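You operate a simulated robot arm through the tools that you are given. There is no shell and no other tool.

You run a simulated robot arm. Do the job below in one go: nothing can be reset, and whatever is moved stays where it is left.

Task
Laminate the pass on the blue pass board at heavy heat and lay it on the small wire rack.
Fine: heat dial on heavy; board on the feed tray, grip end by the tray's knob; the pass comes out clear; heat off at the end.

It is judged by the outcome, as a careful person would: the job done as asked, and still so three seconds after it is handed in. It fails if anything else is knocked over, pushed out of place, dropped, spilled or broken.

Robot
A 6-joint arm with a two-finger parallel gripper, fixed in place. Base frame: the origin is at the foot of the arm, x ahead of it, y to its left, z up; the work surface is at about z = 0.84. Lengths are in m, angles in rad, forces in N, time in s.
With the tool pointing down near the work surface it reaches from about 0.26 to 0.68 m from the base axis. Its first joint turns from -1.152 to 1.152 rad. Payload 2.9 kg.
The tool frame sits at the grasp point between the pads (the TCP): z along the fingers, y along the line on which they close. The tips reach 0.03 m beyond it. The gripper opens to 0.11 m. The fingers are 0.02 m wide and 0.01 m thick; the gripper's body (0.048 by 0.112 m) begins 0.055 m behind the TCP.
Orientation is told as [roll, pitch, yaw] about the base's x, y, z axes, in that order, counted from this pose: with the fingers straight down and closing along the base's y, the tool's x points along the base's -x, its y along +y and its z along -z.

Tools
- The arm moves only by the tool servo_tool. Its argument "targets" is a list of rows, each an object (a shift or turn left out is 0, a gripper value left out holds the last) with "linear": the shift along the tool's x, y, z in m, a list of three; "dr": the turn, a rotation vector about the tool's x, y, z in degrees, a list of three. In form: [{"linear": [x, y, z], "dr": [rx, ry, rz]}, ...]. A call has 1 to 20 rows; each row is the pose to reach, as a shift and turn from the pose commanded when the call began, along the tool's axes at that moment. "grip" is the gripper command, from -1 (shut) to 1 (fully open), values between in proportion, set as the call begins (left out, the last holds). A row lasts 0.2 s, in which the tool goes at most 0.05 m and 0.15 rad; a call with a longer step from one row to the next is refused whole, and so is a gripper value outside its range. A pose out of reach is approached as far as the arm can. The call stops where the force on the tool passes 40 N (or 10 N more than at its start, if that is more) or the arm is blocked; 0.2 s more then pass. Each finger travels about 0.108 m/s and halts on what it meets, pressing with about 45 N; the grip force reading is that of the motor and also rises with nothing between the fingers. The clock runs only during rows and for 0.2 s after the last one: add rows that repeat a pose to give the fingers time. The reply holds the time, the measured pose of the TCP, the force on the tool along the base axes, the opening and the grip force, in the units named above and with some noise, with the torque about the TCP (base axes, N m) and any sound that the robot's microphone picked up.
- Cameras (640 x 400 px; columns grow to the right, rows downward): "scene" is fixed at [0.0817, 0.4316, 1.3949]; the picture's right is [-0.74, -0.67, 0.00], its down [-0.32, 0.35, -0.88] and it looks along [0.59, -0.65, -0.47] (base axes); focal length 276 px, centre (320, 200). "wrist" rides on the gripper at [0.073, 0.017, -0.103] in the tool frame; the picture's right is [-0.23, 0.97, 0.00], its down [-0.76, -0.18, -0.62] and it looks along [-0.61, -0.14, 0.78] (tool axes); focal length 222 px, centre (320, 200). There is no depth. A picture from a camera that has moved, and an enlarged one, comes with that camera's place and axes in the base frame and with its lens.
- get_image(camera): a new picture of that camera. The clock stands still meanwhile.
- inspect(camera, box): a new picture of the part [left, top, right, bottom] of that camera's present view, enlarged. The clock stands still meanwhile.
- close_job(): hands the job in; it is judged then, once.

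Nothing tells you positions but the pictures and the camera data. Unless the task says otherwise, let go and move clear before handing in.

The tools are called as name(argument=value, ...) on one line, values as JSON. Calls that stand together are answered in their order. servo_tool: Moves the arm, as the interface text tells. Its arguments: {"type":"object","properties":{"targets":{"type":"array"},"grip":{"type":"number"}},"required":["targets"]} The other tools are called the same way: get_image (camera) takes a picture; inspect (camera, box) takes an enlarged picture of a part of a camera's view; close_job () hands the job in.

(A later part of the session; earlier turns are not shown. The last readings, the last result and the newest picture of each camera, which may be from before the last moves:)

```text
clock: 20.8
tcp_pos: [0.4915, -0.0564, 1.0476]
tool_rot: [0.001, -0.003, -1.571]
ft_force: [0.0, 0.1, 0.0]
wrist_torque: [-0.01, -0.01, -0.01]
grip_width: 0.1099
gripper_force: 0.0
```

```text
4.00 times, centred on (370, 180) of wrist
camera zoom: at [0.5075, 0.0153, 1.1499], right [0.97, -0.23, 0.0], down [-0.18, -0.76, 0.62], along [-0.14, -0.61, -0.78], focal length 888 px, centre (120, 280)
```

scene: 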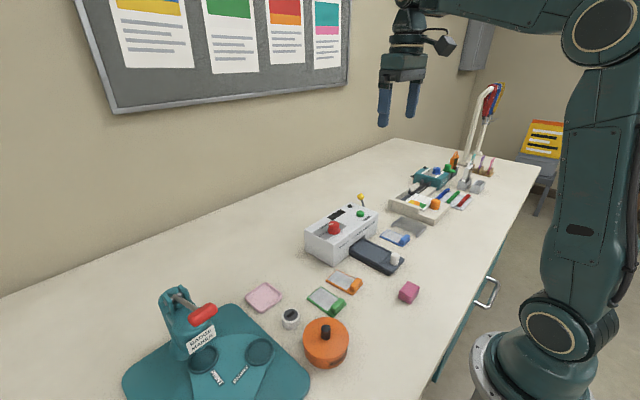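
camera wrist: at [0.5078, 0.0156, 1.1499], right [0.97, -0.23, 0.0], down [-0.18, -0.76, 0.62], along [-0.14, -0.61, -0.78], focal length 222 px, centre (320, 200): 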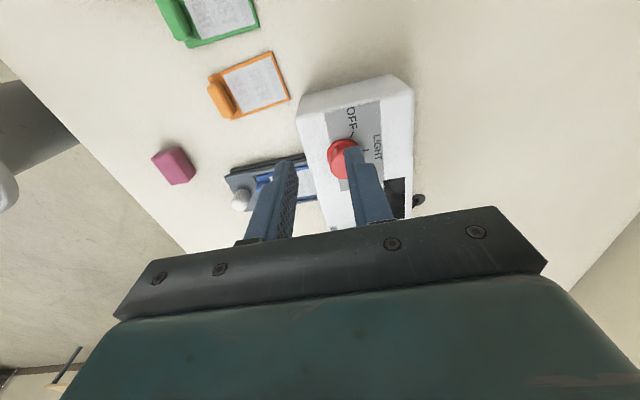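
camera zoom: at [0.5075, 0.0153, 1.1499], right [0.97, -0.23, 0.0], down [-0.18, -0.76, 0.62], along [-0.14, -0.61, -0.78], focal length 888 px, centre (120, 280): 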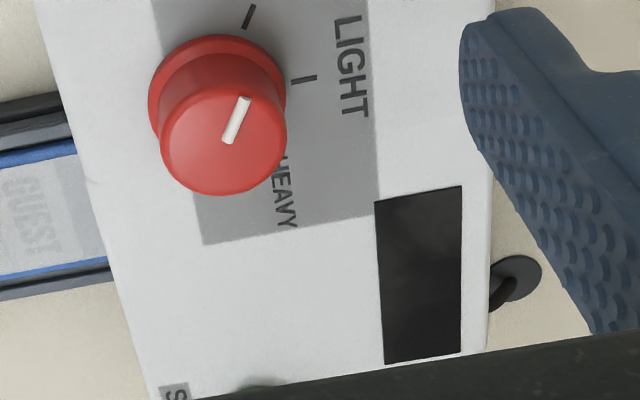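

The ticks read: OFF ≈ +57° (from base x toward +y), LIGHT ≈ 0°, HEAVY ≈ -55°, pointer now at OFF; dial centre ≈ (0.507, -0.103). I'll turn the tool to about yaw +25° above the dial so it can then rotate about 112° clockwise.

servo_tool(targets=[{"linear": [-0.005, 0.002, 0], "dr": [0, 0, -8]}, {"linear": [-0.01, 0.004, 0], "dr": [0, 0, -16]}, {"linear": [-0.015, 0.006, 0], "dr": [0, 0, -24]}, {"linear": [-0.02, 0.008, 0], "dr": [0, 0, -32]}, {"linear": [-0.025, 0.01, 0], "dr": [0, 0, -40]}, {"linear": [-0.03, 0.012, 0], "dr": [0, 0, -48]}, {"linear": [-0.035, 0.014, 0], "dr": [0, 0, -56]}, {"linear": [-0.04, 0.0155, 0], "dr": [0, 0, -64]}, {"linear": [-0.046, 0.0155, 0], "dr": [0, 0, -72]}, {"linear": [-0.046, 0.0155, 0], "dr": [0, 0, -80]}, {"linear": [-0.046, 0.0155, 0], "dr": [0, 0, -88]}, {"linear": [-0.046, 0.0155, 0], "dr": [0, 0, -96]}, {"linear": [-0.046, 0.0155, 0], "dr": [0, 0, -104]}, {"linear": [-0.046, 0.0155, 0], "dr": [0, 0, -112]}, {"linear": [-0.046, 0.0155, 0], "dr": [0, 0, -115]}, {"linear": [-0.046, 0.0155, 0], "dr": [0, 0, -115]}], grip=0.15)

get_image(camera="wrist")

inspect(camera="wrist", box=[230, 90, 390, 190])

inspect(camera="scene", box=[290, 160, 418, 240])

```text
clock: 24.2
tcp_pos: [0.5074, -0.1032, 1.0458]
tool_rot: [-0.001, 0.0, 0.44]
ft_force: [0.5, -0.2, 0.7]
wrist_torque: [0.02, 0.02, 0.01]
grip_width: 0.0633
gripper_force: 0.2
```

```text
taken
camera wrist: at [0.4341, -0.1189, 1.1492], right [-0.21, 0.98, 0.0], down [0.76, 0.16, 0.62], along [0.61, 0.13, -0.78], focal length 222 px, centre (320, 200)
```

wrist: 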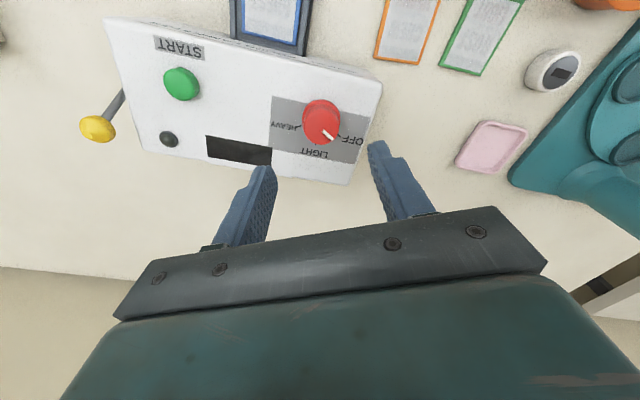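

```text
4.00 times, centred on (310, 140) of wrist
camera zoom: at [0.4341, -0.1189, 1.1492], right [-0.21, 0.98, 0.0], down [0.76, 0.16, 0.62], along [0.61, 0.13, -0.78], focal length 888 px, centre (360, 440)
```

zoom: 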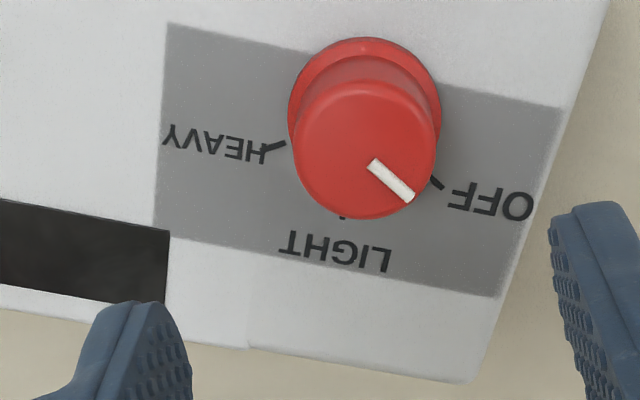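

```text
5.00 times, centred on (354, 200) of scene
camera zoom: at [0.0817, 0.4316, 1.3949], right [-0.74, -0.67, 0.0], down [-0.32, 0.35, -0.88], along [0.59, -0.65, -0.47], focal length 1378 px, centre (150, 200)
```

zoom: 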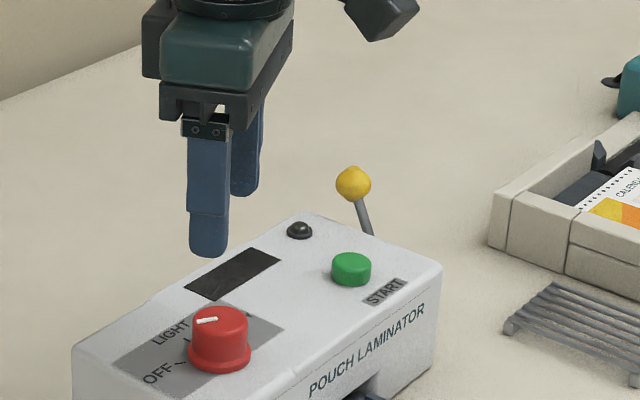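

Refined: dial centre (0.507, -0.102), OFF +56°, LIGHT 0°, HEAVY -56°. Descending around the dial knob and closing.

servo_tool(targets=[{"linear": [0, 0.0012, 0.03]}, {"linear": [0, 0.0012, 0.06]}, {"linear": [0, 0.0012, 0.08]}, {"linear": [0, 0.0012, 0.085]}, {"linear": [0, 0.0012, 0.085]}])

inspect(camera="scene", box=[300, 190, 380, 240])

inspect(camera="wrist", box=[200, 90, 440, 240])

```text
clock: 25.4
tcp_pos: [0.507, -0.1, 0.9602]
tool_rot: [-0.002, 0.0, 0.437]
ft_force: [0.4, 1.1, 0.0]
wrist_torque: [0.01, -0.02, 0.0]
grip_width: 0.0634
gripper_force: 0.0
```

```text
8.00 times, centred on (340, 215) of scene
camera zoom: at [0.0817, 0.4316, 1.3949], right [-0.74, -0.67, 0.0], down [-0.32, 0.35, -0.88], along [0.59, -0.65, -0.47], focal length 2205 px, centre (160, 80)
```

zoom: 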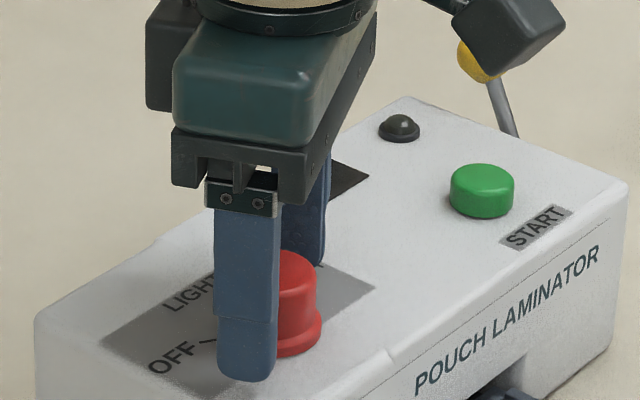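

```text
2.67 times, centred on (320, 165) of wrist
camera zoom: at [0.4335, -0.1171, 1.0642], right [-0.21, 0.98, 0.0], down [0.76, 0.16, 0.62], along [0.61, 0.13, -0.78], focal length 592 px, centre (320, 293)
```

zoom: 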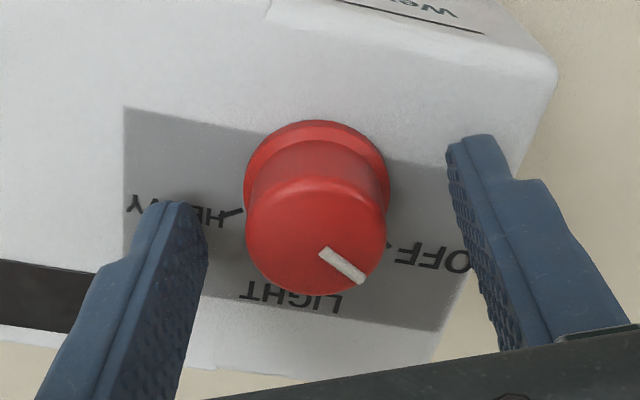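

Fingers are centred about the knob body. Closing to grip it.

servo_tool(targets=[{"linear": [0, 0, 0]}, {"linear": [0, 0, 0]}, {"linear": [0, 0, 0]}], grip=-1)

inspect(camera="wrist", box=[200, 90, 440, 240])

```text
clock: 26.2
tcp_pos: [0.5082, -0.1005, 0.9623]
tool_rot: [-0.002, -0.001, 0.435]
ft_force: [3.9, -8.5, -4.6]
wrist_torque: [-0.15, -0.33, 0.02]
grip_width: 0.036
gripper_force: 44.9
```

```text
2.67 times, centred on (320, 165) of wrist
camera zoom: at [0.4337, -0.1178, 1.0642], right [-0.2, 0.98, 0.0], down [0.76, 0.16, 0.62], along [0.61, 0.13, -0.78], focal length 592 px, centre (320, 293)
```

zoom: 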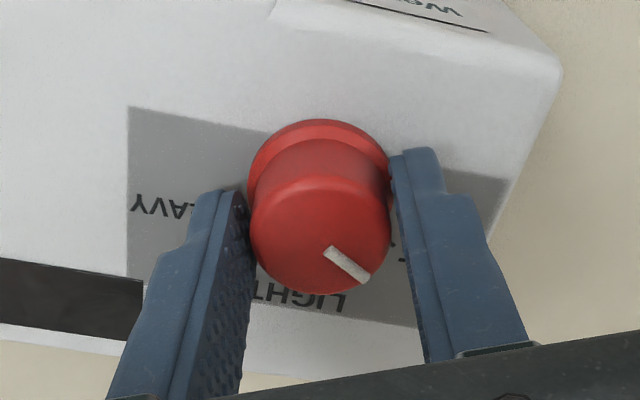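

Gripped at 0.036 m with a small side load, so I'll shift ~1.5 mm to centre while turning clockwise to LIGHT first (56°), then check.

servo_tool(targets=[{"linear": [0, -0.0013, 0], "dr": [0, 0, 7]}, {"linear": [0, -0.0013, 0], "dr": [0, 0, 14]}, {"linear": [0, -0.0013, 0], "dr": [0, 0, 21]}, {"linear": [0, -0.0013, 0], "dr": [0, 0, 28]}, {"linear": [0, -0.0013, 0], "dr": [0, 0, 35]}, {"linear": [0, -0.0013, 0], "dr": [0, 0, 42]}, {"linear": [0, -0.0013, 0], "dr": [0, 0, 49]}, {"linear": [0, -0.0013, 0], "dr": [0, 0, 56]}])

inspect(camera="wrist", box=[200, 90, 440, 240])

```text
clock: 28.0
tcp_pos: [0.507, -0.1021, 0.9603]
tool_rot: [0.001, 0.001, -0.54]
ft_force: [-0.9, 14.0, 5.4]
wrist_torque: [0.76, 0.66, 0.0]
grip_width: 0.0358
gripper_force: 45.1
```

```text
2.67 times, centred on (320, 165) of wrist
camera zoom: at [0.4532, -0.0504, 1.0643], right [0.69, 0.72, 0.0], down [0.56, -0.54, 0.62], along [0.45, -0.43, -0.78], focal length 592 px, centre (320, 293)
```

zoom: 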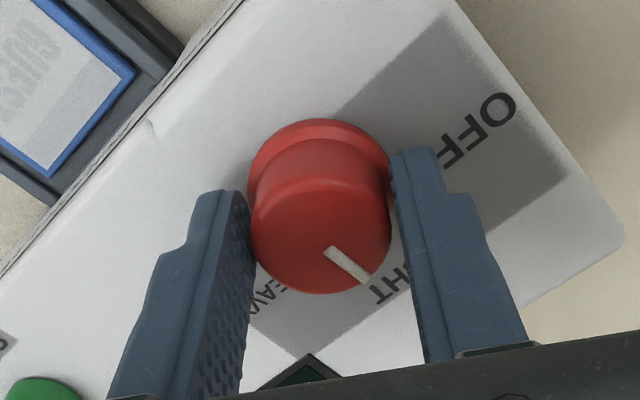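

The dial turned with the fingers to LIGHT. Continuing another 55° clockwise to HEAVY.

servo_tool(targets=[{"linear": [0.0004, 0.0007, 0], "dr": [0, 0, 7]}, {"linear": [0.0004, 0.0007, 0], "dr": [0, 0, 14]}, {"linear": [0.0004, 0.0007, 0], "dr": [0, 0, 21]}, {"linear": [0.0004, 0.0007, 0], "dr": [0, 0, 28]}, {"linear": [0.0004, 0.0007, 0], "dr": [0, 0, 35]}, {"linear": [0.0004, 0.0007, 0], "dr": [0, 0, 42]}, {"linear": [0.0004, 0.0007, 0], "dr": [0, 0, 49]}, {"linear": [0.0004, 0.0007, 0], "dr": [0, 0, 55]}, {"linear": [0.0004, 0.0007, 0], "dr": [0, 0, 55]}])

inspect(camera="wrist", box=[200, 90, 440, 240])

inspect(camera="scene", box=[300, 190, 380, 240])

```text
clock: 30.0
tcp_pos: [0.5087, -0.1, 0.962]
tool_rot: [0.0, 0.001, -1.499]
ft_force: [4.3, 20.1, 0.9]
wrist_torque: [0.22, -0.26, 0.0]
grip_width: 0.0357
gripper_force: 44.9
```

```text
2.67 times, centred on (320, 165) of wrist
camera zoom: at [0.5191, -0.0283, 1.0644], right [0.99, -0.16, 0.0], down [-0.12, -0.77, 0.62], along [-0.1, -0.62, -0.78], focal length 592 px, centre (320, 293)
```

zoom: 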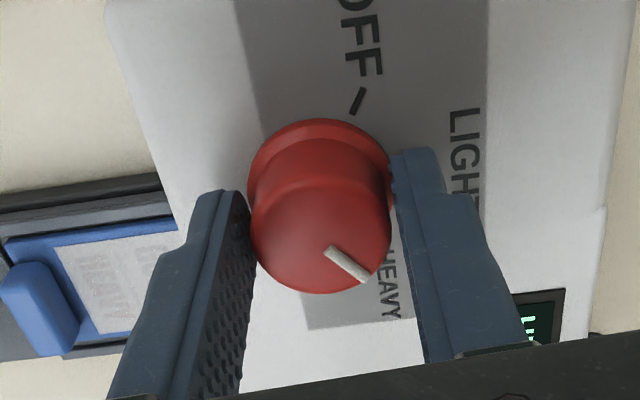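

```text
8.00 times, centred on (340, 215) of scene
camera zoom: at [0.0818, 0.4321, 1.3948], right [-0.74, -0.67, 0.0], down [-0.32, 0.35, -0.88], along [0.59, -0.66, -0.47], focal length 2205 px, centre (160, 80)
```

zoom: 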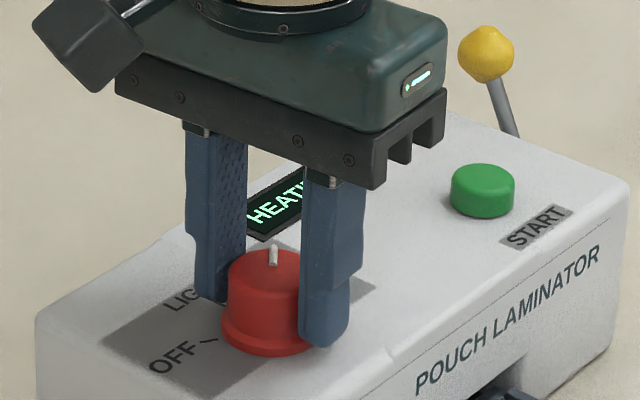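

The display reads "HEATING" and the pointer is at HEAVY. Releasing the dial and rising clear to check.

servo_tool(targets=[{"linear": [0, 0, 0]}, {"linear": [0, 0, 0]}, {"linear": [0, 0, -0.02]}, {"linear": [0, 0, -0.05]}, {"linear": [0, 0, -0.09]}, {"linear": [0, 0, -0.09]}], grip=0.3)

inspect(camera="wrist", box=[230, 60, 470, 210])

inspect(camera="scene", box=[300, 190, 380, 240])

```text
clock: 31.4
tcp_pos: [0.5048, -0.1046, 1.0534]
tool_rot: [-0.001, -0.002, -1.5]
ft_force: [-0.9, 0.2, -0.2]
wrist_torque: [0.01, 0.02, 0.02]
grip_width: 0.0716
gripper_force: 0.1
```

```text
2.67 times, centred on (350, 135) of wrist
camera zoom: at [0.5173, -0.0308, 1.1552], right [0.99, -0.16, 0.0], down [-0.12, -0.77, 0.62], along [-0.1, -0.62, -0.78], focal length 592 px, centre (240, 373)
```

zoom: 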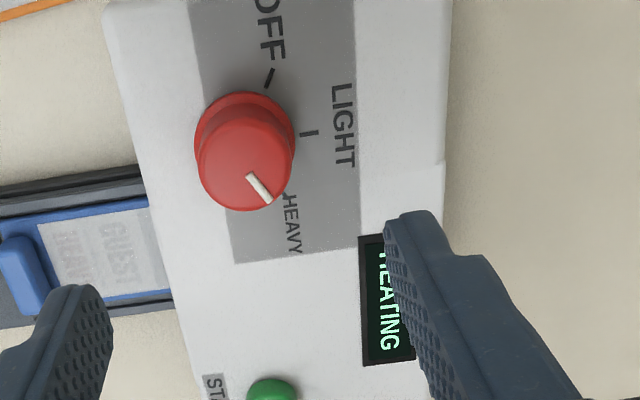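

```text
8.00 times, centred on (340, 215) of scene
camera zoom: at [0.0817, 0.4316, 1.3949], right [-0.74, -0.67, 0.0], down [-0.32, 0.35, -0.88], along [0.59, -0.65, -0.47], focal length 2205 px, centre (160, 80)
```

zoom: 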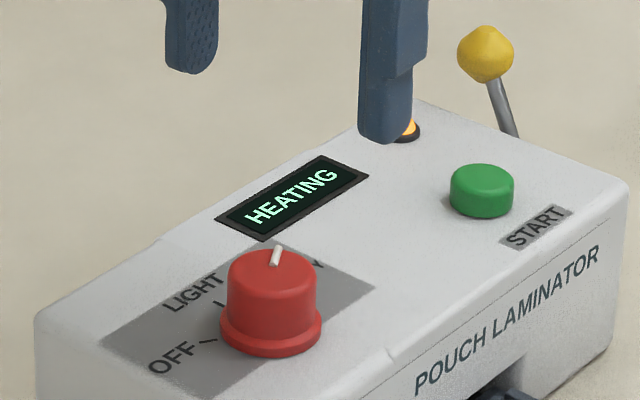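

Dial confirmed on HEAVY, display "HEATING", amber lamp lit. While it heats I'll move above the tray knob (≈(0.336, -0.169)) and look.

servo_tool(targets=[{"linear": [-0.01, -0.035, 0], "dr": [0, 0, 1]}, {"linear": [-0.02, -0.07, 0], "dr": [0, 0, 2]}, {"linear": [-0.03, -0.105, 0], "dr": [0, 0, 3]}, {"linear": [-0.04, -0.14, 0.01], "dr": [0, 0, 4]}, {"linear": [-0.05, -0.1733, 0.03], "dr": [0, 0, 4]}, {"linear": [-0.054, -0.1733, 0.06], "dr": [0, 0, 4]}, {"linear": [-0.054, -0.1733, 0.09], "dr": [0, 0, 4]}, {"linear": [-0.054, -0.1733, 0.09], "dr": [0, 0, 4]}], grip=-0.05)

get_image(camera="wrist")

inspect(camera="wrist", box=[230, 60, 430, 185])

inspect(camera="scene", box=[300, 190, 428, 270])

```text
clock: 33.2
tcp_pos: [0.3408, -0.1684, 0.961]
tool_rot: [0.001, 0.0, -1.57]
ft_force: [-0.6, -0.4, 0.0]
wrist_torque: [0.01, -0.01, 0.01]
grip_width: 0.0523
gripper_force: 0.0
```

```text
taken
camera wrist: at [0.3554, -0.0968, 1.0633], right [0.97, -0.23, 0.0], down [-0.18, -0.76, 0.62], along [-0.14, -0.61, -0.78], focal length 222 px, centre (320, 200)
```

wrist: 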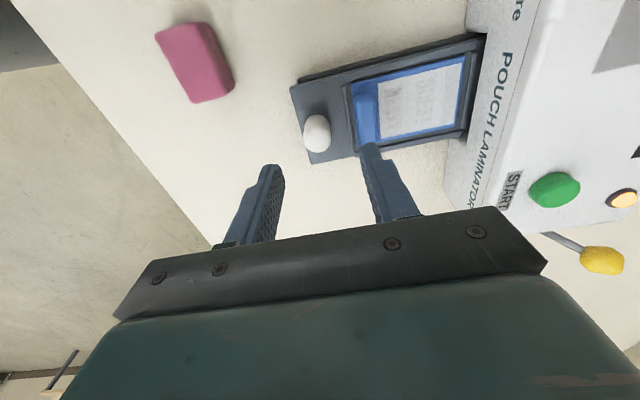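

```text
3.20 times, centred on (330, 122) of wrist
camera zoom: at [0.3554, -0.0968, 1.0633], right [0.97, -0.23, 0.0], down [-0.18, -0.76, 0.62], along [-0.14, -0.61, -0.78], focal length 711 px, centre (288, 448)
```

zoom: 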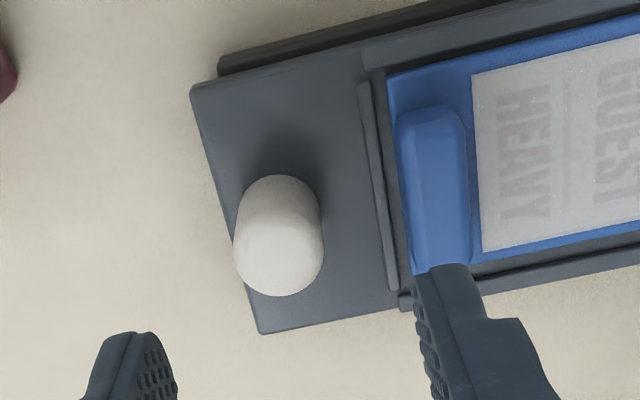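

```text
5.00 times, centred on (364, 230) of scene
camera zoom: at [0.0817, 0.4315, 1.3949], right [-0.74, -0.67, 0.0], down [-0.32, 0.35, -0.88], along [0.59, -0.65, -0.47], focal length 1378 px, centre (100, 50)
```

zoom: 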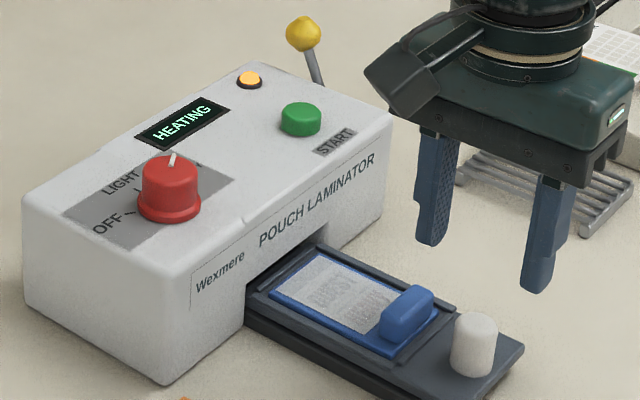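

Still heating. The knob is at ≈(0.336, -0.170), radius 0.012, with ~0.02 m gap to the board's tab; I'll align above it with a narrow opening and wait for ready.

servo_tool(targets=[{"linear": [-0.0016, -0.0042, 0]}, {"linear": [-0.0016, -0.0042, 0]}, {"linear": [-0.0016, -0.0042, 0]}, {"linear": [-0.0016, -0.0042, 0]}, {"linear": [-0.0016, -0.0042, 0]}, {"linear": [-0.0016, -0.0042, 0]}, {"linear": [-0.0016, -0.0042, 0]}, {"linear": [-0.0016, -0.0042, 0]}, {"linear": [-0.0016, -0.0042, 0]}, {"linear": [-0.0016, -0.0042, 0]}, {"linear": [-0.0016, -0.0042, 0]}, {"linear": [-0.0016, -0.0042, 0]}, {"linear": [-0.0016, -0.0042, 0]}, {"linear": [-0.0016, -0.0042, 0]}, {"linear": [-0.0016, -0.0042, 0]}, {"linear": [-0.0016, -0.0042, 0]}, {"linear": [-0.0016, -0.0042, 0]}, {"linear": [-0.0016, -0.0042, 0]}, {"linear": [-0.0016, -0.0042, 0]}, {"linear": [-0.0016, -0.0042, 0]}], grip=-0.4)

inspect(camera="scene", box=[300, 190, 428, 270])

inspect(camera="wrist", box=[230, 60, 430, 185])

```text
clock: 37.4
tcp_pos: [0.3361, -0.1706, 0.9607]
tool_rot: [0.0, -0.001, -1.57]
ft_force: [-0.2, -0.3, 0.5]
wrist_torque: [0.0, 0.03, 0.02]
grip_width: 0.0331
gripper_force: 0.0
```

```text
5.00 times, centred on (364, 230) of scene
camera zoom: at [0.0817, 0.4316, 1.3949], right [-0.74, -0.67, 0.0], down [-0.32, 0.35, -0.88], along [0.59, -0.65, -0.47], focal length 1378 px, centre (100, 50)
```

zoom: 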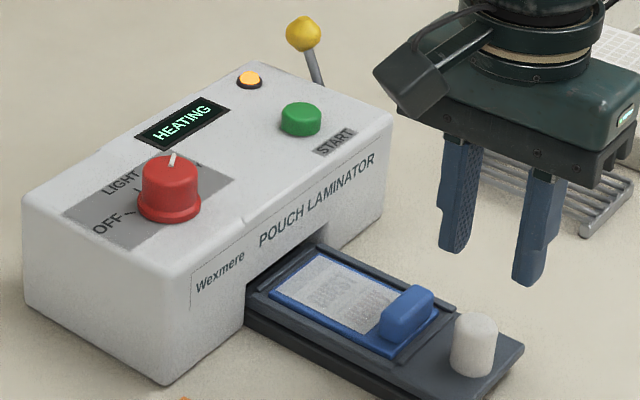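

```text
3.20 times, centred on (330, 122) of wrist
camera zoom: at [0.3516, -0.0983, 1.0641], right [0.97, -0.23, 0.0], down [-0.18, -0.76, 0.62], along [-0.14, -0.61, -0.78], focal length 711 px, centre (288, 448)
```

zoom: 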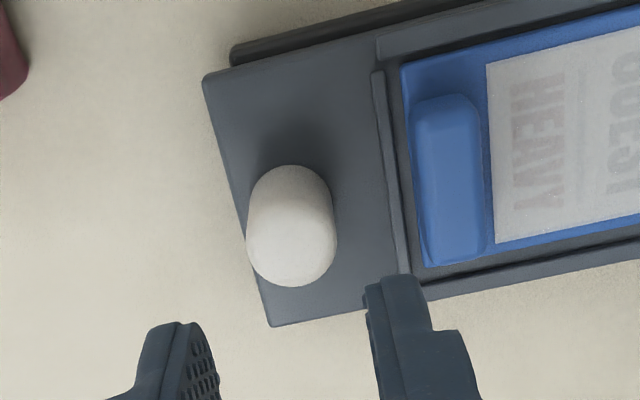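

Still HEATING; waiting in place above the knob.

servo_tool(targets=[{"linear": [0, 0, 0]}, {"linear": [0, 0, 0]}, {"linear": [0, 0, 0]}, {"linear": [0, 0, 0]}, {"linear": [0, 0, 0]}, {"linear": [0, 0, 0]}, {"linear": [0, 0, 0]}, {"linear": [0, 0, 0]}, {"linear": [0, 0, 0]}, {"linear": [0, 0, 0]}, {"linear": [0, 0, 0]}, {"linear": [0, 0, 0]}, {"linear": [0, 0, 0]}, {"linear": [0, 0, 0]}, {"linear": [0, 0, 0]}, {"linear": [0, 0, 0]}, {"linear": [0, 0, 0]}, {"linear": [0, 0, 0]}, {"linear": [0, 0, 0]}, {"linear": [0, 0, 0]}])

inspect(camera="scene", box=[300, 190, 380, 240])

```text
clock: 41.6
tcp_pos: [0.3354, -0.17, 0.9605]
tool_rot: [-0.001, -0.003, -1.572]
ft_force: [0.1, -0.3, 0.5]
wrist_torque: [-0.01, -0.02, -0.01]
grip_width: 0.0327
gripper_force: 0.0
```

```text
8.00 times, centred on (340, 215) of scene
camera zoom: at [0.0817, 0.4316, 1.3949], right [-0.74, -0.67, 0.0], down [-0.32, 0.35, -0.88], along [0.59, -0.65, -0.47], focal length 2205 px, centre (160, 80)
```

zoom: 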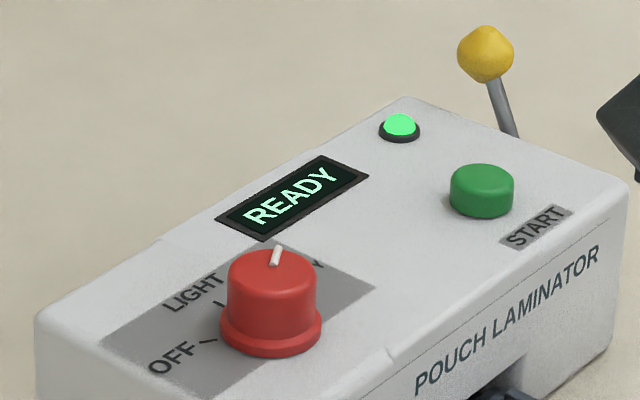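

READY with a green lamp. Descending onto the tray knob and gripping it.

servo_tool(targets=[{"linear": [0, 0, 0.03]}, {"linear": [0, 0, 0.05]}, {"linear": [0, 0, 0.0615]}, {"linear": [0, 0, 0.0615]}])

inspect(camera="scene", box=[350, 220, 430, 270])

```text
clock: 42.6
tcp_pos: [0.3336, -0.1697, 0.8999]
tool_rot: [0.002, -0.002, -1.57]
ft_force: [1.0, -0.7, -0.6]
wrist_torque: [0.0, 0.0, -0.01]
grip_width: 0.0329
gripper_force: 0.0
```

```text
8.00 times, centred on (390, 245) of scene
camera zoom: at [0.0817, 0.4316, 1.3949], right [-0.74, -0.67, 0.0], down [-0.32, 0.35, -0.88], along [0.59, -0.65, -0.47], focal length 2205 px, centre (-240, -160)
```

zoom: 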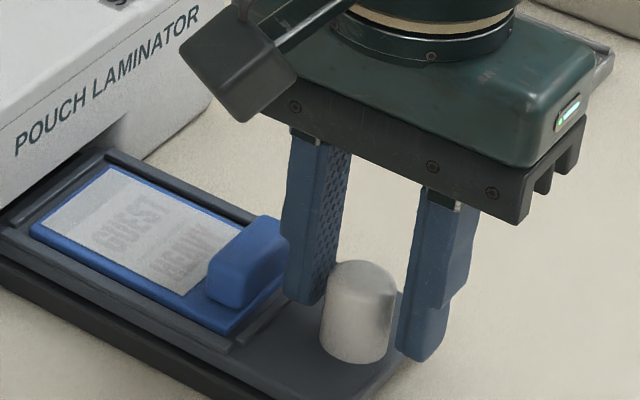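

The fingers straddle the knob without touching the board. Closing on the knob.

servo_tool(targets=[{"linear": [0, 0.001, 0]}, {"linear": [0, 0.001, 0]}, {"linear": [0, 0.001, 0]}], grip=-1)

inspect(camera="scene", box=[350, 220, 430, 270])

```text
clock: 43.4
tcp_pos: [0.3361, -0.1695, 0.8991]
tool_rot: [0.001, 0.0, -1.571]
ft_force: [6.4, 0.9, -12.7]
wrist_torque: [-0.14, -0.21, 0.02]
grip_width: 0.0232
gripper_force: 45.1
```

```text
8.00 times, centred on (390, 245) of scene
camera zoom: at [0.082, 0.4315, 1.3949], right [-0.74, -0.67, 0.0], down [-0.32, 0.35, -0.88], along [0.59, -0.65, -0.47], focal length 2205 px, centre (-240, -160)
```

zoom: 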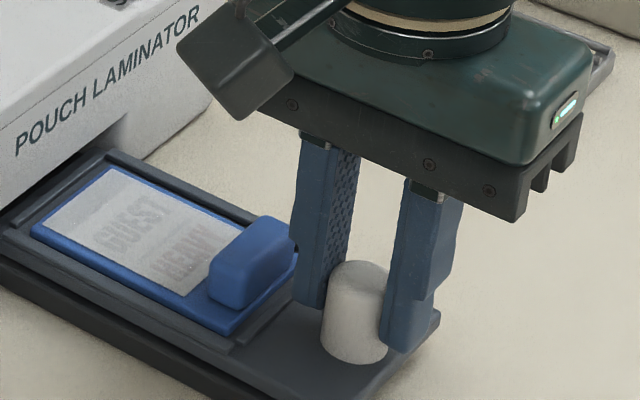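

Knob gripped. Sliding the tray inward slowly.

servo_tool(targets=[{"linear": [0, 0.005, 0.0005]}, {"linear": [0, 0.01, 0.0005]}, {"linear": [0, 0.015, 0.0005]}, {"linear": [0, 0.02, 0.0005]}, {"linear": [0, 0.025, 0.0005]}, {"linear": [0, 0.03, 0.0005]}])

inspect(camera="scene", box=[330, 210, 426, 270])

```text
clock: 44.8
tcp_pos: [0.3649, -0.1698, 0.8993]
tool_rot: [0.003, -0.003, -1.57]
ft_force: [-0.6, 4.7, 20.3]
wrist_torque: [0.62, -0.04, -0.04]
grip_width: 0.0234
gripper_force: 44.9
```

```text
6.67 times, centred on (378, 240) of scene
camera zoom: at [0.0815, 0.4318, 1.3949], right [-0.74, -0.67, 0.0], down [-0.32, 0.35, -0.88], along [0.59, -0.65, -0.47], focal length 1838 px, centre (-67, -67)
```

zoom: 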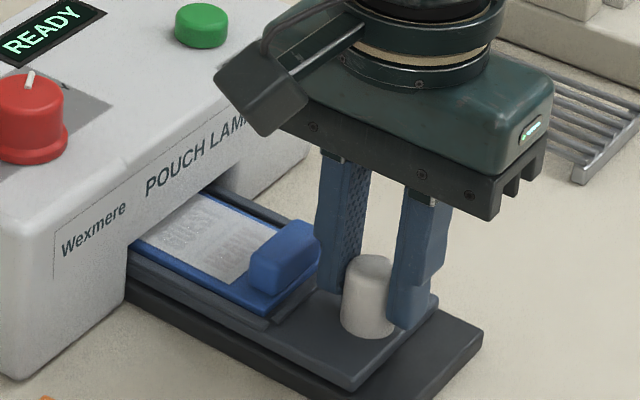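

The tray slides in. Continuing in small steps while watching the force.

servo_tool(targets=[{"linear": [0, 0.005, -0.0007]}, {"linear": [0, 0.01, -0.0007]}, {"linear": [0, 0.015, -0.0007]}, {"linear": [0, 0.02, -0.0007]}, {"linear": [0, 0.025, -0.0007]}, {"linear": [0, 0.03, -0.0007]}])

inspect(camera="scene", box=[320, 200, 416, 260])

```text
clock: 46.2
tcp_pos: [0.3937, -0.1698, 0.8986]
tool_rot: [-0.003, -0.001, -1.572]
ft_force: [-1.0, -2.6, -0.9]
wrist_torque: [0.26, 0.05, 0.11]
grip_width: 0.0233
gripper_force: 45.3
```

```text
6.67 times, centred on (368, 230) of scene
camera zoom: at [0.0817, 0.4315, 1.395], right [-0.74, -0.67, 0.0], down [-0.32, 0.35, -0.88], along [0.59, -0.65, -0.47], focal length 1838 px, centre (0, 0)
```

zoom: 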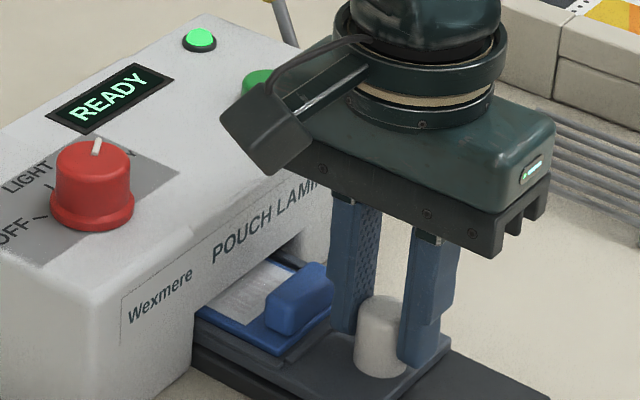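

The mouth is tall enough for the tab; forces are low. Continuing inward.

servo_tool(targets=[{"linear": [0, 0.005, 0]}, {"linear": [0, 0.01, 0]}, {"linear": [0, 0.015, 0]}, {"linear": [0, 0.02, 0]}, {"linear": [0, 0.025, 0]}, {"linear": [0, 0.03, 0]}])

inspect(camera="scene", box=[320, 200, 416, 260])

get_image(camera="wrist")

```text
clock: 47.2
tcp_pos: [0.4042, -0.1701, 0.8985]
tool_rot: [-0.022, 0.001, -1.578]
ft_force: [-8.6, 0.5, 8.2]
wrist_torque: [-0.11, -0.42, 0.02]
grip_width: 0.0236
gripper_force: 45.4
stopped in row 4: the force on the tool passed its limit at 46 N (the readings are from after the stop); the commanded pose is now the measured one
```

```text
6.67 times, centred on (368, 230) of scene
camera zoom: at [0.0814, 0.4316, 1.3949], right [-0.74, -0.67, 0.0], down [-0.32, 0.35, -0.88], along [0.59, -0.65, -0.47], focal length 1838 px, centre (0, 0)
```

zoom: 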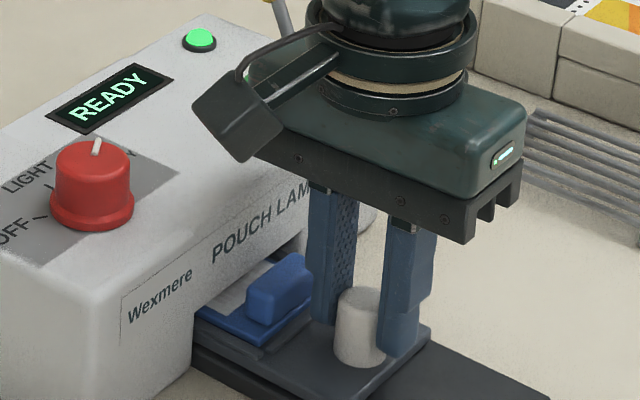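

```text
taken
camera wrist: at [0.4239, -0.0987, 1.0021], right [0.97, -0.23, -0.02], down [-0.17, -0.76, 0.63], along [-0.16, -0.6, -0.78], focal length 222 px, centre (320, 200)
```

wrist: 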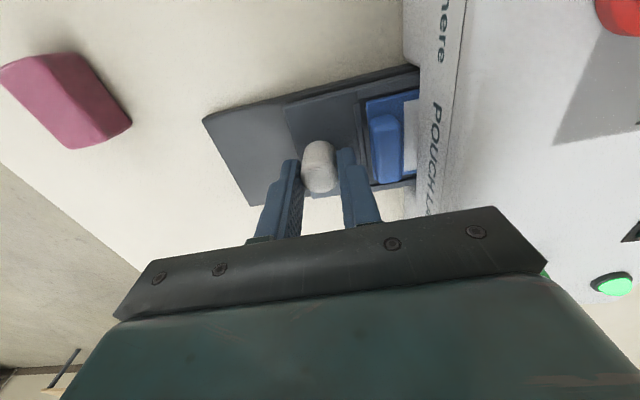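

The tray has reached its end stop (68 mm travel) with the tab just outside the mouth. Releasing the knob and rising to check the display.

servo_tool(targets=[{"linear": [0, 0, 0]}, {"linear": [0, 0, 0]}, {"linear": [0, 0, -0.02], "dr": [0, 1.2, 0]}, {"linear": [0, 0, -0.05], "dr": [0, 1.2, 0]}, {"linear": [0, 0, -0.09], "dr": [0, 1.2, 0]}, {"linear": [0, 0, -0.13], "dr": [0, 1.2, 0]}, {"linear": [0, 0, -0.13], "dr": [0, 1.2, 0]}], grip=-0.4)

inspect(camera="scene", box=[300, 190, 428, 270])

get_image(camera="wrist")

```text
clock: 48.8
tcp_pos: [0.41, -0.1692, 1.0305]
tool_rot: [-0.021, 0.023, -1.575]
ft_force: [-0.3, 0.7, 0.4]
wrist_torque: [0.01, -0.02, 0.01]
grip_width: 0.0327
gripper_force: 0.1
```

```text
5.00 times, centred on (364, 230) of scene
camera zoom: at [0.0817, 0.4316, 1.3949], right [-0.74, -0.67, 0.0], down [-0.32, 0.35, -0.88], along [0.59, -0.65, -0.47], focal length 1378 px, centre (100, 50)
```

zoom: 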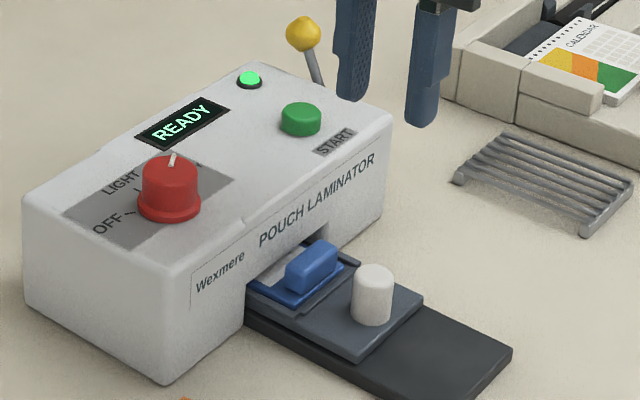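

```text
taken
camera wrist: at [0.4292, -0.1017, 1.1346], right [0.97, -0.23, -0.03], down [-0.17, -0.77, 0.61], along [-0.16, -0.59, -0.79], focal length 222 px, centre (320, 200)
```

wrist: 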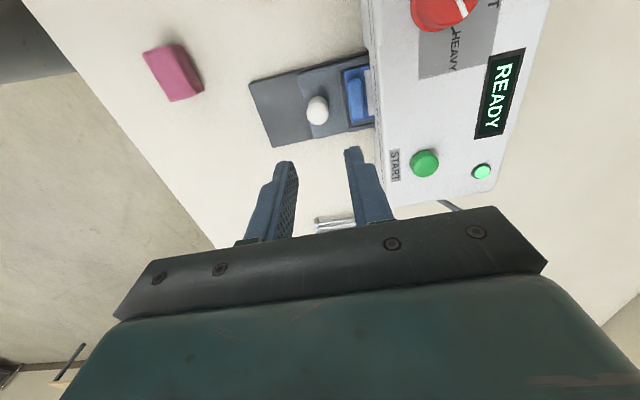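

The tray is in; machine still READY, so START must be pressed. The button is near (0.500, -0.229, 0.934); I'll move above it with fingers closed and straighten the slight tilt.

servo_tool(targets=[{"linear": [-0.015, 0.025, -0.01], "dr": [-0.6, -0.6, 0]}, {"linear": [-0.03, 0.05, -0.01], "dr": [-1.2, -1.3, 0]}, {"linear": [-0.045, 0.075, -0.01], "dr": [-1.2, -1.3, 0]}, {"linear": [-0.06, 0.09, -0.01], "dr": [-1.2, -1.3, 0]}, {"linear": [-0.06, 0.09, -0.01], "dr": [-1.2, -1.3, 0]}], grip=-1)

get_image(camera="wrist")

inspect(camera="wrist", box=[230, 100, 430, 225])

inspect(camera="scene", box=[310, 170, 406, 230])

```text
clock: 50.0
tcp_pos: [0.4997, -0.2315, 1.0357]
tool_rot: [0.001, -0.001, -1.575]
ft_force: [0.5, -0.2, -0.2]
wrist_torque: [-0.03, 0.01, 0.02]
grip_width: 0.0
gripper_force: 37.8
```

```text
taken
camera wrist: at [0.516, -0.1599, 1.1396], right [0.97, -0.23, 0.0], down [-0.18, -0.76, 0.62], along [-0.15, -0.61, -0.78], focal length 222 px, centre (320, 200)
```

wrist: 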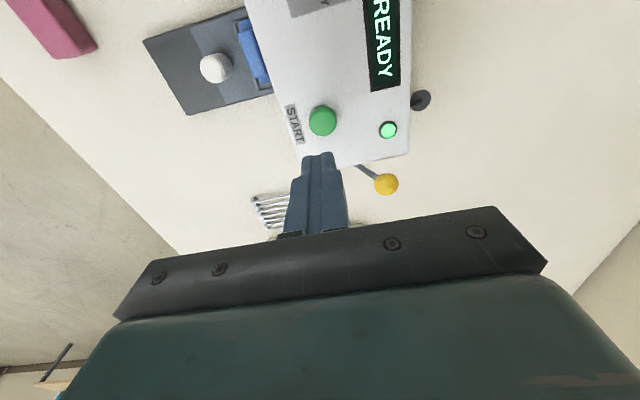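

```text
3.20 times, centred on (330, 162) of wrist
camera zoom: at [0.516, -0.1599, 1.1396], right [0.97, -0.23, 0.0], down [-0.18, -0.76, 0.62], along [-0.15, -0.61, -0.78], focal length 711 px, centre (288, 320)
```

zoom: 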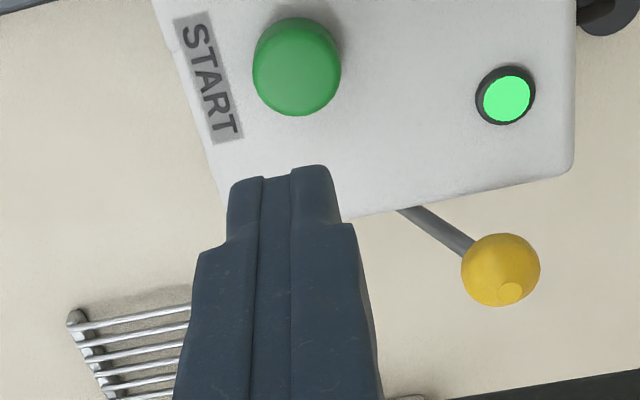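

```text
6.67 times, centred on (358, 200) of scene
camera zoom: at [0.0818, 0.4315, 1.3949], right [-0.74, -0.67, 0.0], down [-0.32, 0.35, -0.88], along [0.59, -0.65, -0.47], focal length 1838 px, centre (67, 200)
```

zoom: 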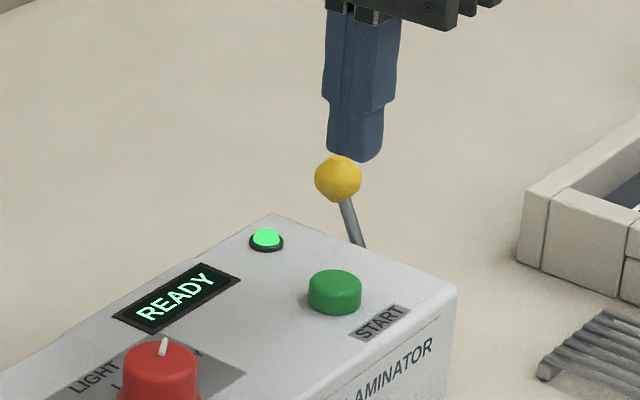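

The button top is at ≈(0.501, -0.231), directly under the closed fingertips. Pressing down in small steps.

servo_tool(targets=[{"linear": [0.001, 0.001, 0.03]}, {"linear": [0.001, 0.001, 0.055]}, {"linear": [0.001, 0.001, 0.066]}, {"linear": [0.001, 0.001, 0.069]}, {"linear": [0.001, 0.001, 0.071]}, {"linear": [0.001, 0.001, 0.073]}, {"linear": [0.001, 0.001, 0.075]}, {"linear": [0.001, 0.001, 0.076]}])

inspect(camera="scene", box=[310, 180, 406, 240])

```text
clock: 51.8
tcp_pos: [0.4995, -0.2295, 0.9604]
tool_rot: [0.002, 0.0, -1.578]
ft_force: [1.8, -1.7, 14.7]
wrist_torque: [-0.03, -0.07, 0.04]
grip_width: 0.0
gripper_force: 37.2
heard: click
```

```text
6.67 times, centred on (358, 210) of scene
camera zoom: at [0.0816, 0.4316, 1.3949], right [-0.74, -0.67, 0.0], down [-0.32, 0.35, -0.88], along [0.59, -0.65, -0.47], focal length 1838 px, centre (67, 133)
```

zoom: 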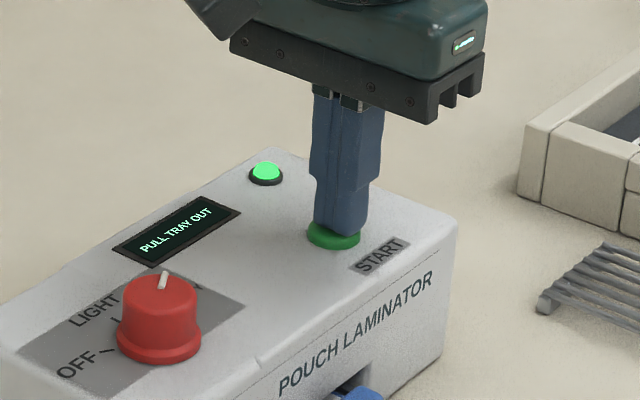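

A click, and the display says "PULL TRAY OUT": the machine wants the tray out before START. I'll lift off and look at the state.

servo_tool(targets=[{"linear": [0, 0, -0.03]}, {"linear": [0, 0, -0.06]}, {"linear": [0, 0, -0.09]}, {"linear": [0, 0, -0.09]}])

inspect(camera="scene", box=[300, 190, 428, 270])

```text
clock: 52.8
tcp_pos: [0.4988, -0.2282, 1.0483]
tool_rot: [0.0, 0.001, -1.576]
ft_force: [-0.2, 0.0, 0.6]
wrist_torque: [0.02, 0.01, -0.02]
grip_width: 0.0
gripper_force: 37.7
```

```text
5.00 times, centred on (364, 230) of scene
camera zoom: at [0.0817, 0.4316, 1.3949], right [-0.74, -0.67, 0.0], down [-0.32, 0.35, -0.88], along [0.59, -0.65, -0.47], focal length 1378 px, centre (100, 50)
```

zoom: 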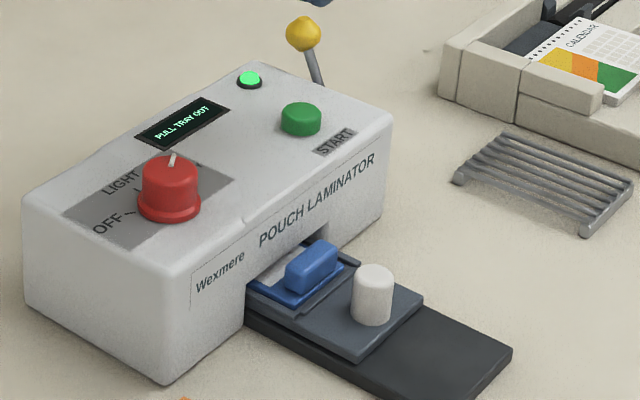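

I'll go back to the knob (now ≈(0.404, -0.170)) to pull the tray out.

servo_tool(targets=[{"linear": [0.018, -0.03, 0]}, {"linear": [0.036, -0.06, 0]}, {"linear": [0.058, -0.095, 0]}, {"linear": [0.058, -0.095, 0.04]}, {"linear": [0.058, -0.095, 0.083]}, {"linear": [0.058, -0.095, 0.083]}], grip=-0.4)

inspect(camera="wrist", box=[230, 60, 430, 185])

inspect(camera="scene", box=[320, 200, 416, 260])

```text
clock: 54.2
tcp_pos: [0.4056, -0.1704, 0.9652]
tool_rot: [0.001, 0.002, -1.577]
ft_force: [-0.1, -0.6, 0.8]
wrist_torque: [0.0, 0.03, 0.04]
grip_width: 0.0331
gripper_force: 0.1
```

```text
3.20 times, centred on (330, 122) of wrist
camera zoom: at [0.422, -0.0983, 1.0692], right [0.97, -0.23, 0.0], down [-0.18, -0.76, 0.62], along [-0.14, -0.61, -0.78], focal length 711 px, centre (288, 448)
```

zoom: 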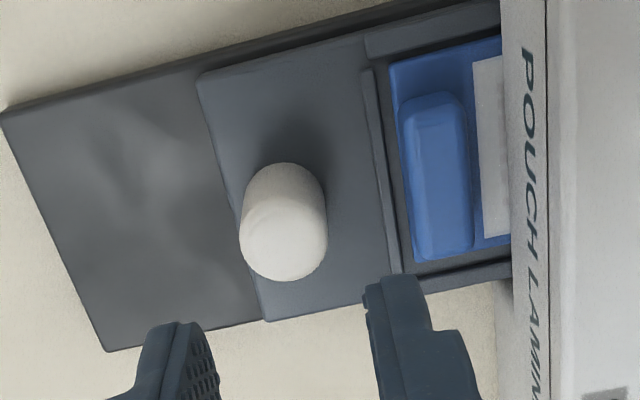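

```text
6.67 times, centred on (368, 230) of scene
camera zoom: at [0.0817, 0.4316, 1.3949], right [-0.74, -0.67, 0.0], down [-0.32, 0.35, -0.88], along [0.59, -0.65, -0.47], focal length 1838 px, centre (0, 0)
```

zoom: 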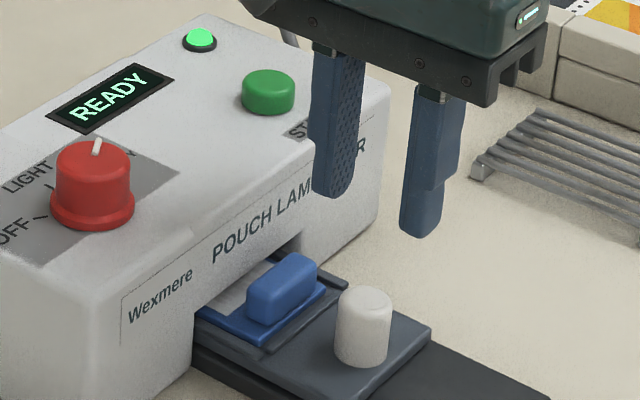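

The message reverted to READY. Descending on the knob, gripping, and pulling the tray back out.

servo_tool(targets=[{"linear": [0, -0.0015, 0.03]}, {"linear": [0, -0.0015, 0.055]}, {"linear": [0, -0.0015, 0.066]}, {"linear": [0, -0.0015, 0.066]}])

servo_tool(targets=[{"linear": [0, 0, 0]}, {"linear": [0, 0, 0]}, {"linear": [0, 0, 0]}], grip=-1)

inspect(camera="scene", box=[320, 200, 416, 260])

```text
clock: 55.2
tcp_pos: [0.4028, -0.1714, 0.8992]
tool_rot: [-0.001, 0.0, -1.575]
ft_force: [-0.3, 0.2, 0.3]
wrist_torque: [-0.01, 0.02, -0.01]
grip_width: 0.0331
gripper_force: 0.1
```

```text
clock: 56.0
tcp_pos: [0.4033, -0.1722, 0.8981]
tool_rot: [0.0, -0.002, -1.577]
ft_force: [-1.0, -0.7, -3.0]
wrist_torque: [-0.1, 0.02, -0.01]
grip_width: 0.0233
gripper_force: 44.3
```

```text
6.67 times, centred on (368, 230) of scene
camera zoom: at [0.0818, 0.4315, 1.3949], right [-0.74, -0.67, 0.0], down [-0.32, 0.35, -0.88], along [0.59, -0.65, -0.47], focal length 1838 px, centre (0, 0)
```

zoom: 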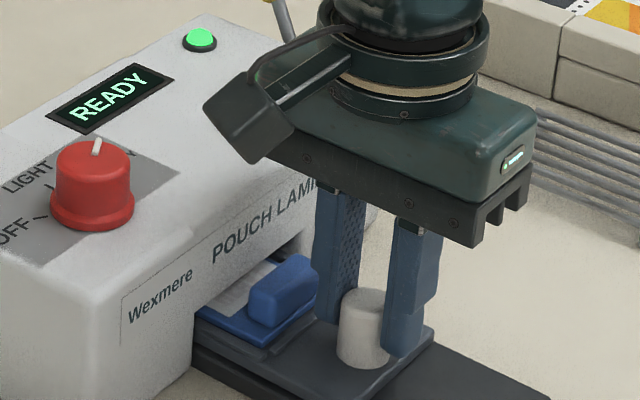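

Gripped cleanly. Pulling the tray out about 67 mm, to its original position.

servo_tool(targets=[{"linear": [0, -0.006, 0]}, {"linear": [0, -0.012, 0]}, {"linear": [0, -0.018, 0]}, {"linear": [0, -0.024, 0]}, {"linear": [0, -0.03, 0]}, {"linear": [0, -0.036, 0]}, {"linear": [0, -0.042, 0]}, {"linear": [0, -0.048, 0]}, {"linear": [0, -0.054, 0]}, {"linear": [0, -0.06, 0]}, {"linear": [0, -0.064, 0]}, {"linear": [0, -0.067, 0]}, {"linear": [0, -0.068, 0]}])

inspect(camera="scene", box=[310, 200, 438, 280])

```text
clock: 59.0
tcp_pos: [0.3358, -0.1711, 0.9012]
tool_rot: [0.003, 0.0, -1.577]
ft_force: [4.2, -1.6, -7.2]
wrist_torque: [-0.02, -0.13, -0.01]
grip_width: 0.0233
gripper_force: 45.7
stopped in row 13: the force on the tool passed its limit at 41 N (the readings are from after the stop); the commanded pose is now the measured one
```

```text
5.00 times, centred on (374, 240) of scene
camera zoom: at [0.0819, 0.4315, 1.395], right [-0.74, -0.67, 0.0], down [-0.32, 0.35, -0.88], along [0.59, -0.65, -0.47], focal length 1378 px, centre (50, 0)
```

zoom: 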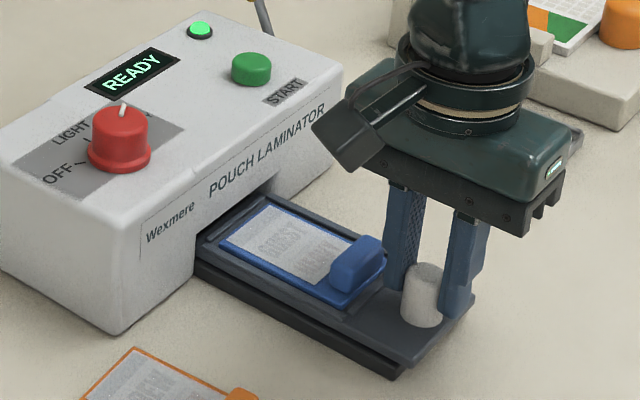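

The tray is fully out with the board still seated. Releasing the knob, then going to START.

servo_tool(targets=[{"linear": [0, 0, 0]}, {"linear": [0, 0, 0]}, {"linear": [0, 0, -0.02]}, {"linear": [0, 0, -0.06]}, {"linear": [0, 0, -0.1]}, {"linear": [0, 0, -0.135]}, {"linear": [0, 0, -0.135]}], grip=-0.4)

inspect(camera="scene", box=[310, 200, 438, 280])

servo_tool(targets=[{"linear": [-0.01, 0.035, 0]}, {"linear": [-0.02, 0.07, 0]}, {"linear": [-0.035, 0.105, 0]}, {"linear": [-0.048, 0.14, 0]}, {"linear": [-0.058, 0.1644, 0]}, {"linear": [-0.058, 0.1644, 0]}], grip=-1)

inspect(camera="wrist", box=[230, 100, 430, 225])

```text
clock: 60.6
tcp_pos: [0.3351, -0.1699, 1.0353]
tool_rot: [0.003, 0.001, -1.576]
ft_force: [0.5, 0.3, -0.2]
wrist_torque: [0.01, 0.02, 0.01]
grip_width: 0.0329
gripper_force: 0.0
```

```text
5.00 times, centred on (374, 240) of scene
camera zoom: at [0.0817, 0.4316, 1.3949], right [-0.74, -0.67, 0.0], down [-0.32, 0.35, -0.88], along [0.59, -0.65, -0.47], focal length 1378 px, centre (50, 0)
```

zoom: 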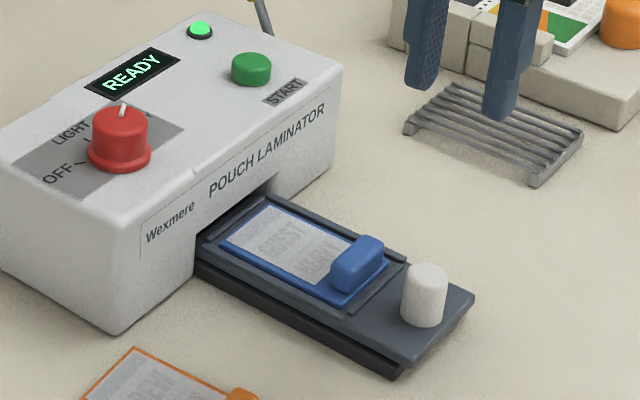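

```text
clock: 62.0
tcp_pos: [0.5022, -0.2304, 1.0352]
tool_rot: [0.002, 0.001, -1.577]
ft_force: [0.4, -0.4, -1.1]
wrist_torque: [-0.02, -0.03, 0.0]
grip_width: 0.0002
gripper_force: 37.8
```

```text
3.20 times, centred on (330, 162) of wrist
camera zoom: at [0.5186, -0.1598, 1.1381], right [0.97, -0.23, 0.0], down [-0.18, -0.76, 0.62], along [-0.14, -0.61, -0.78], focal length 711 px, centre (288, 320)
```

zoom: 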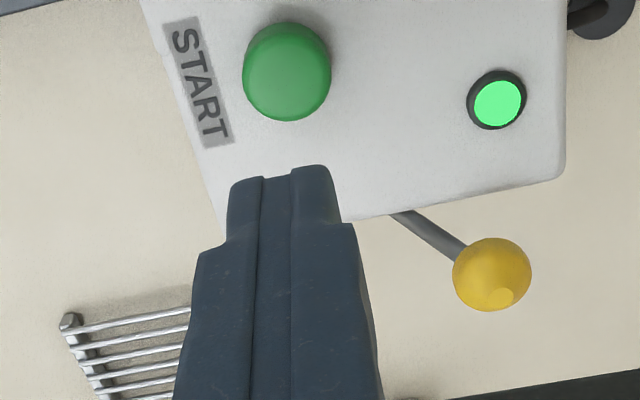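

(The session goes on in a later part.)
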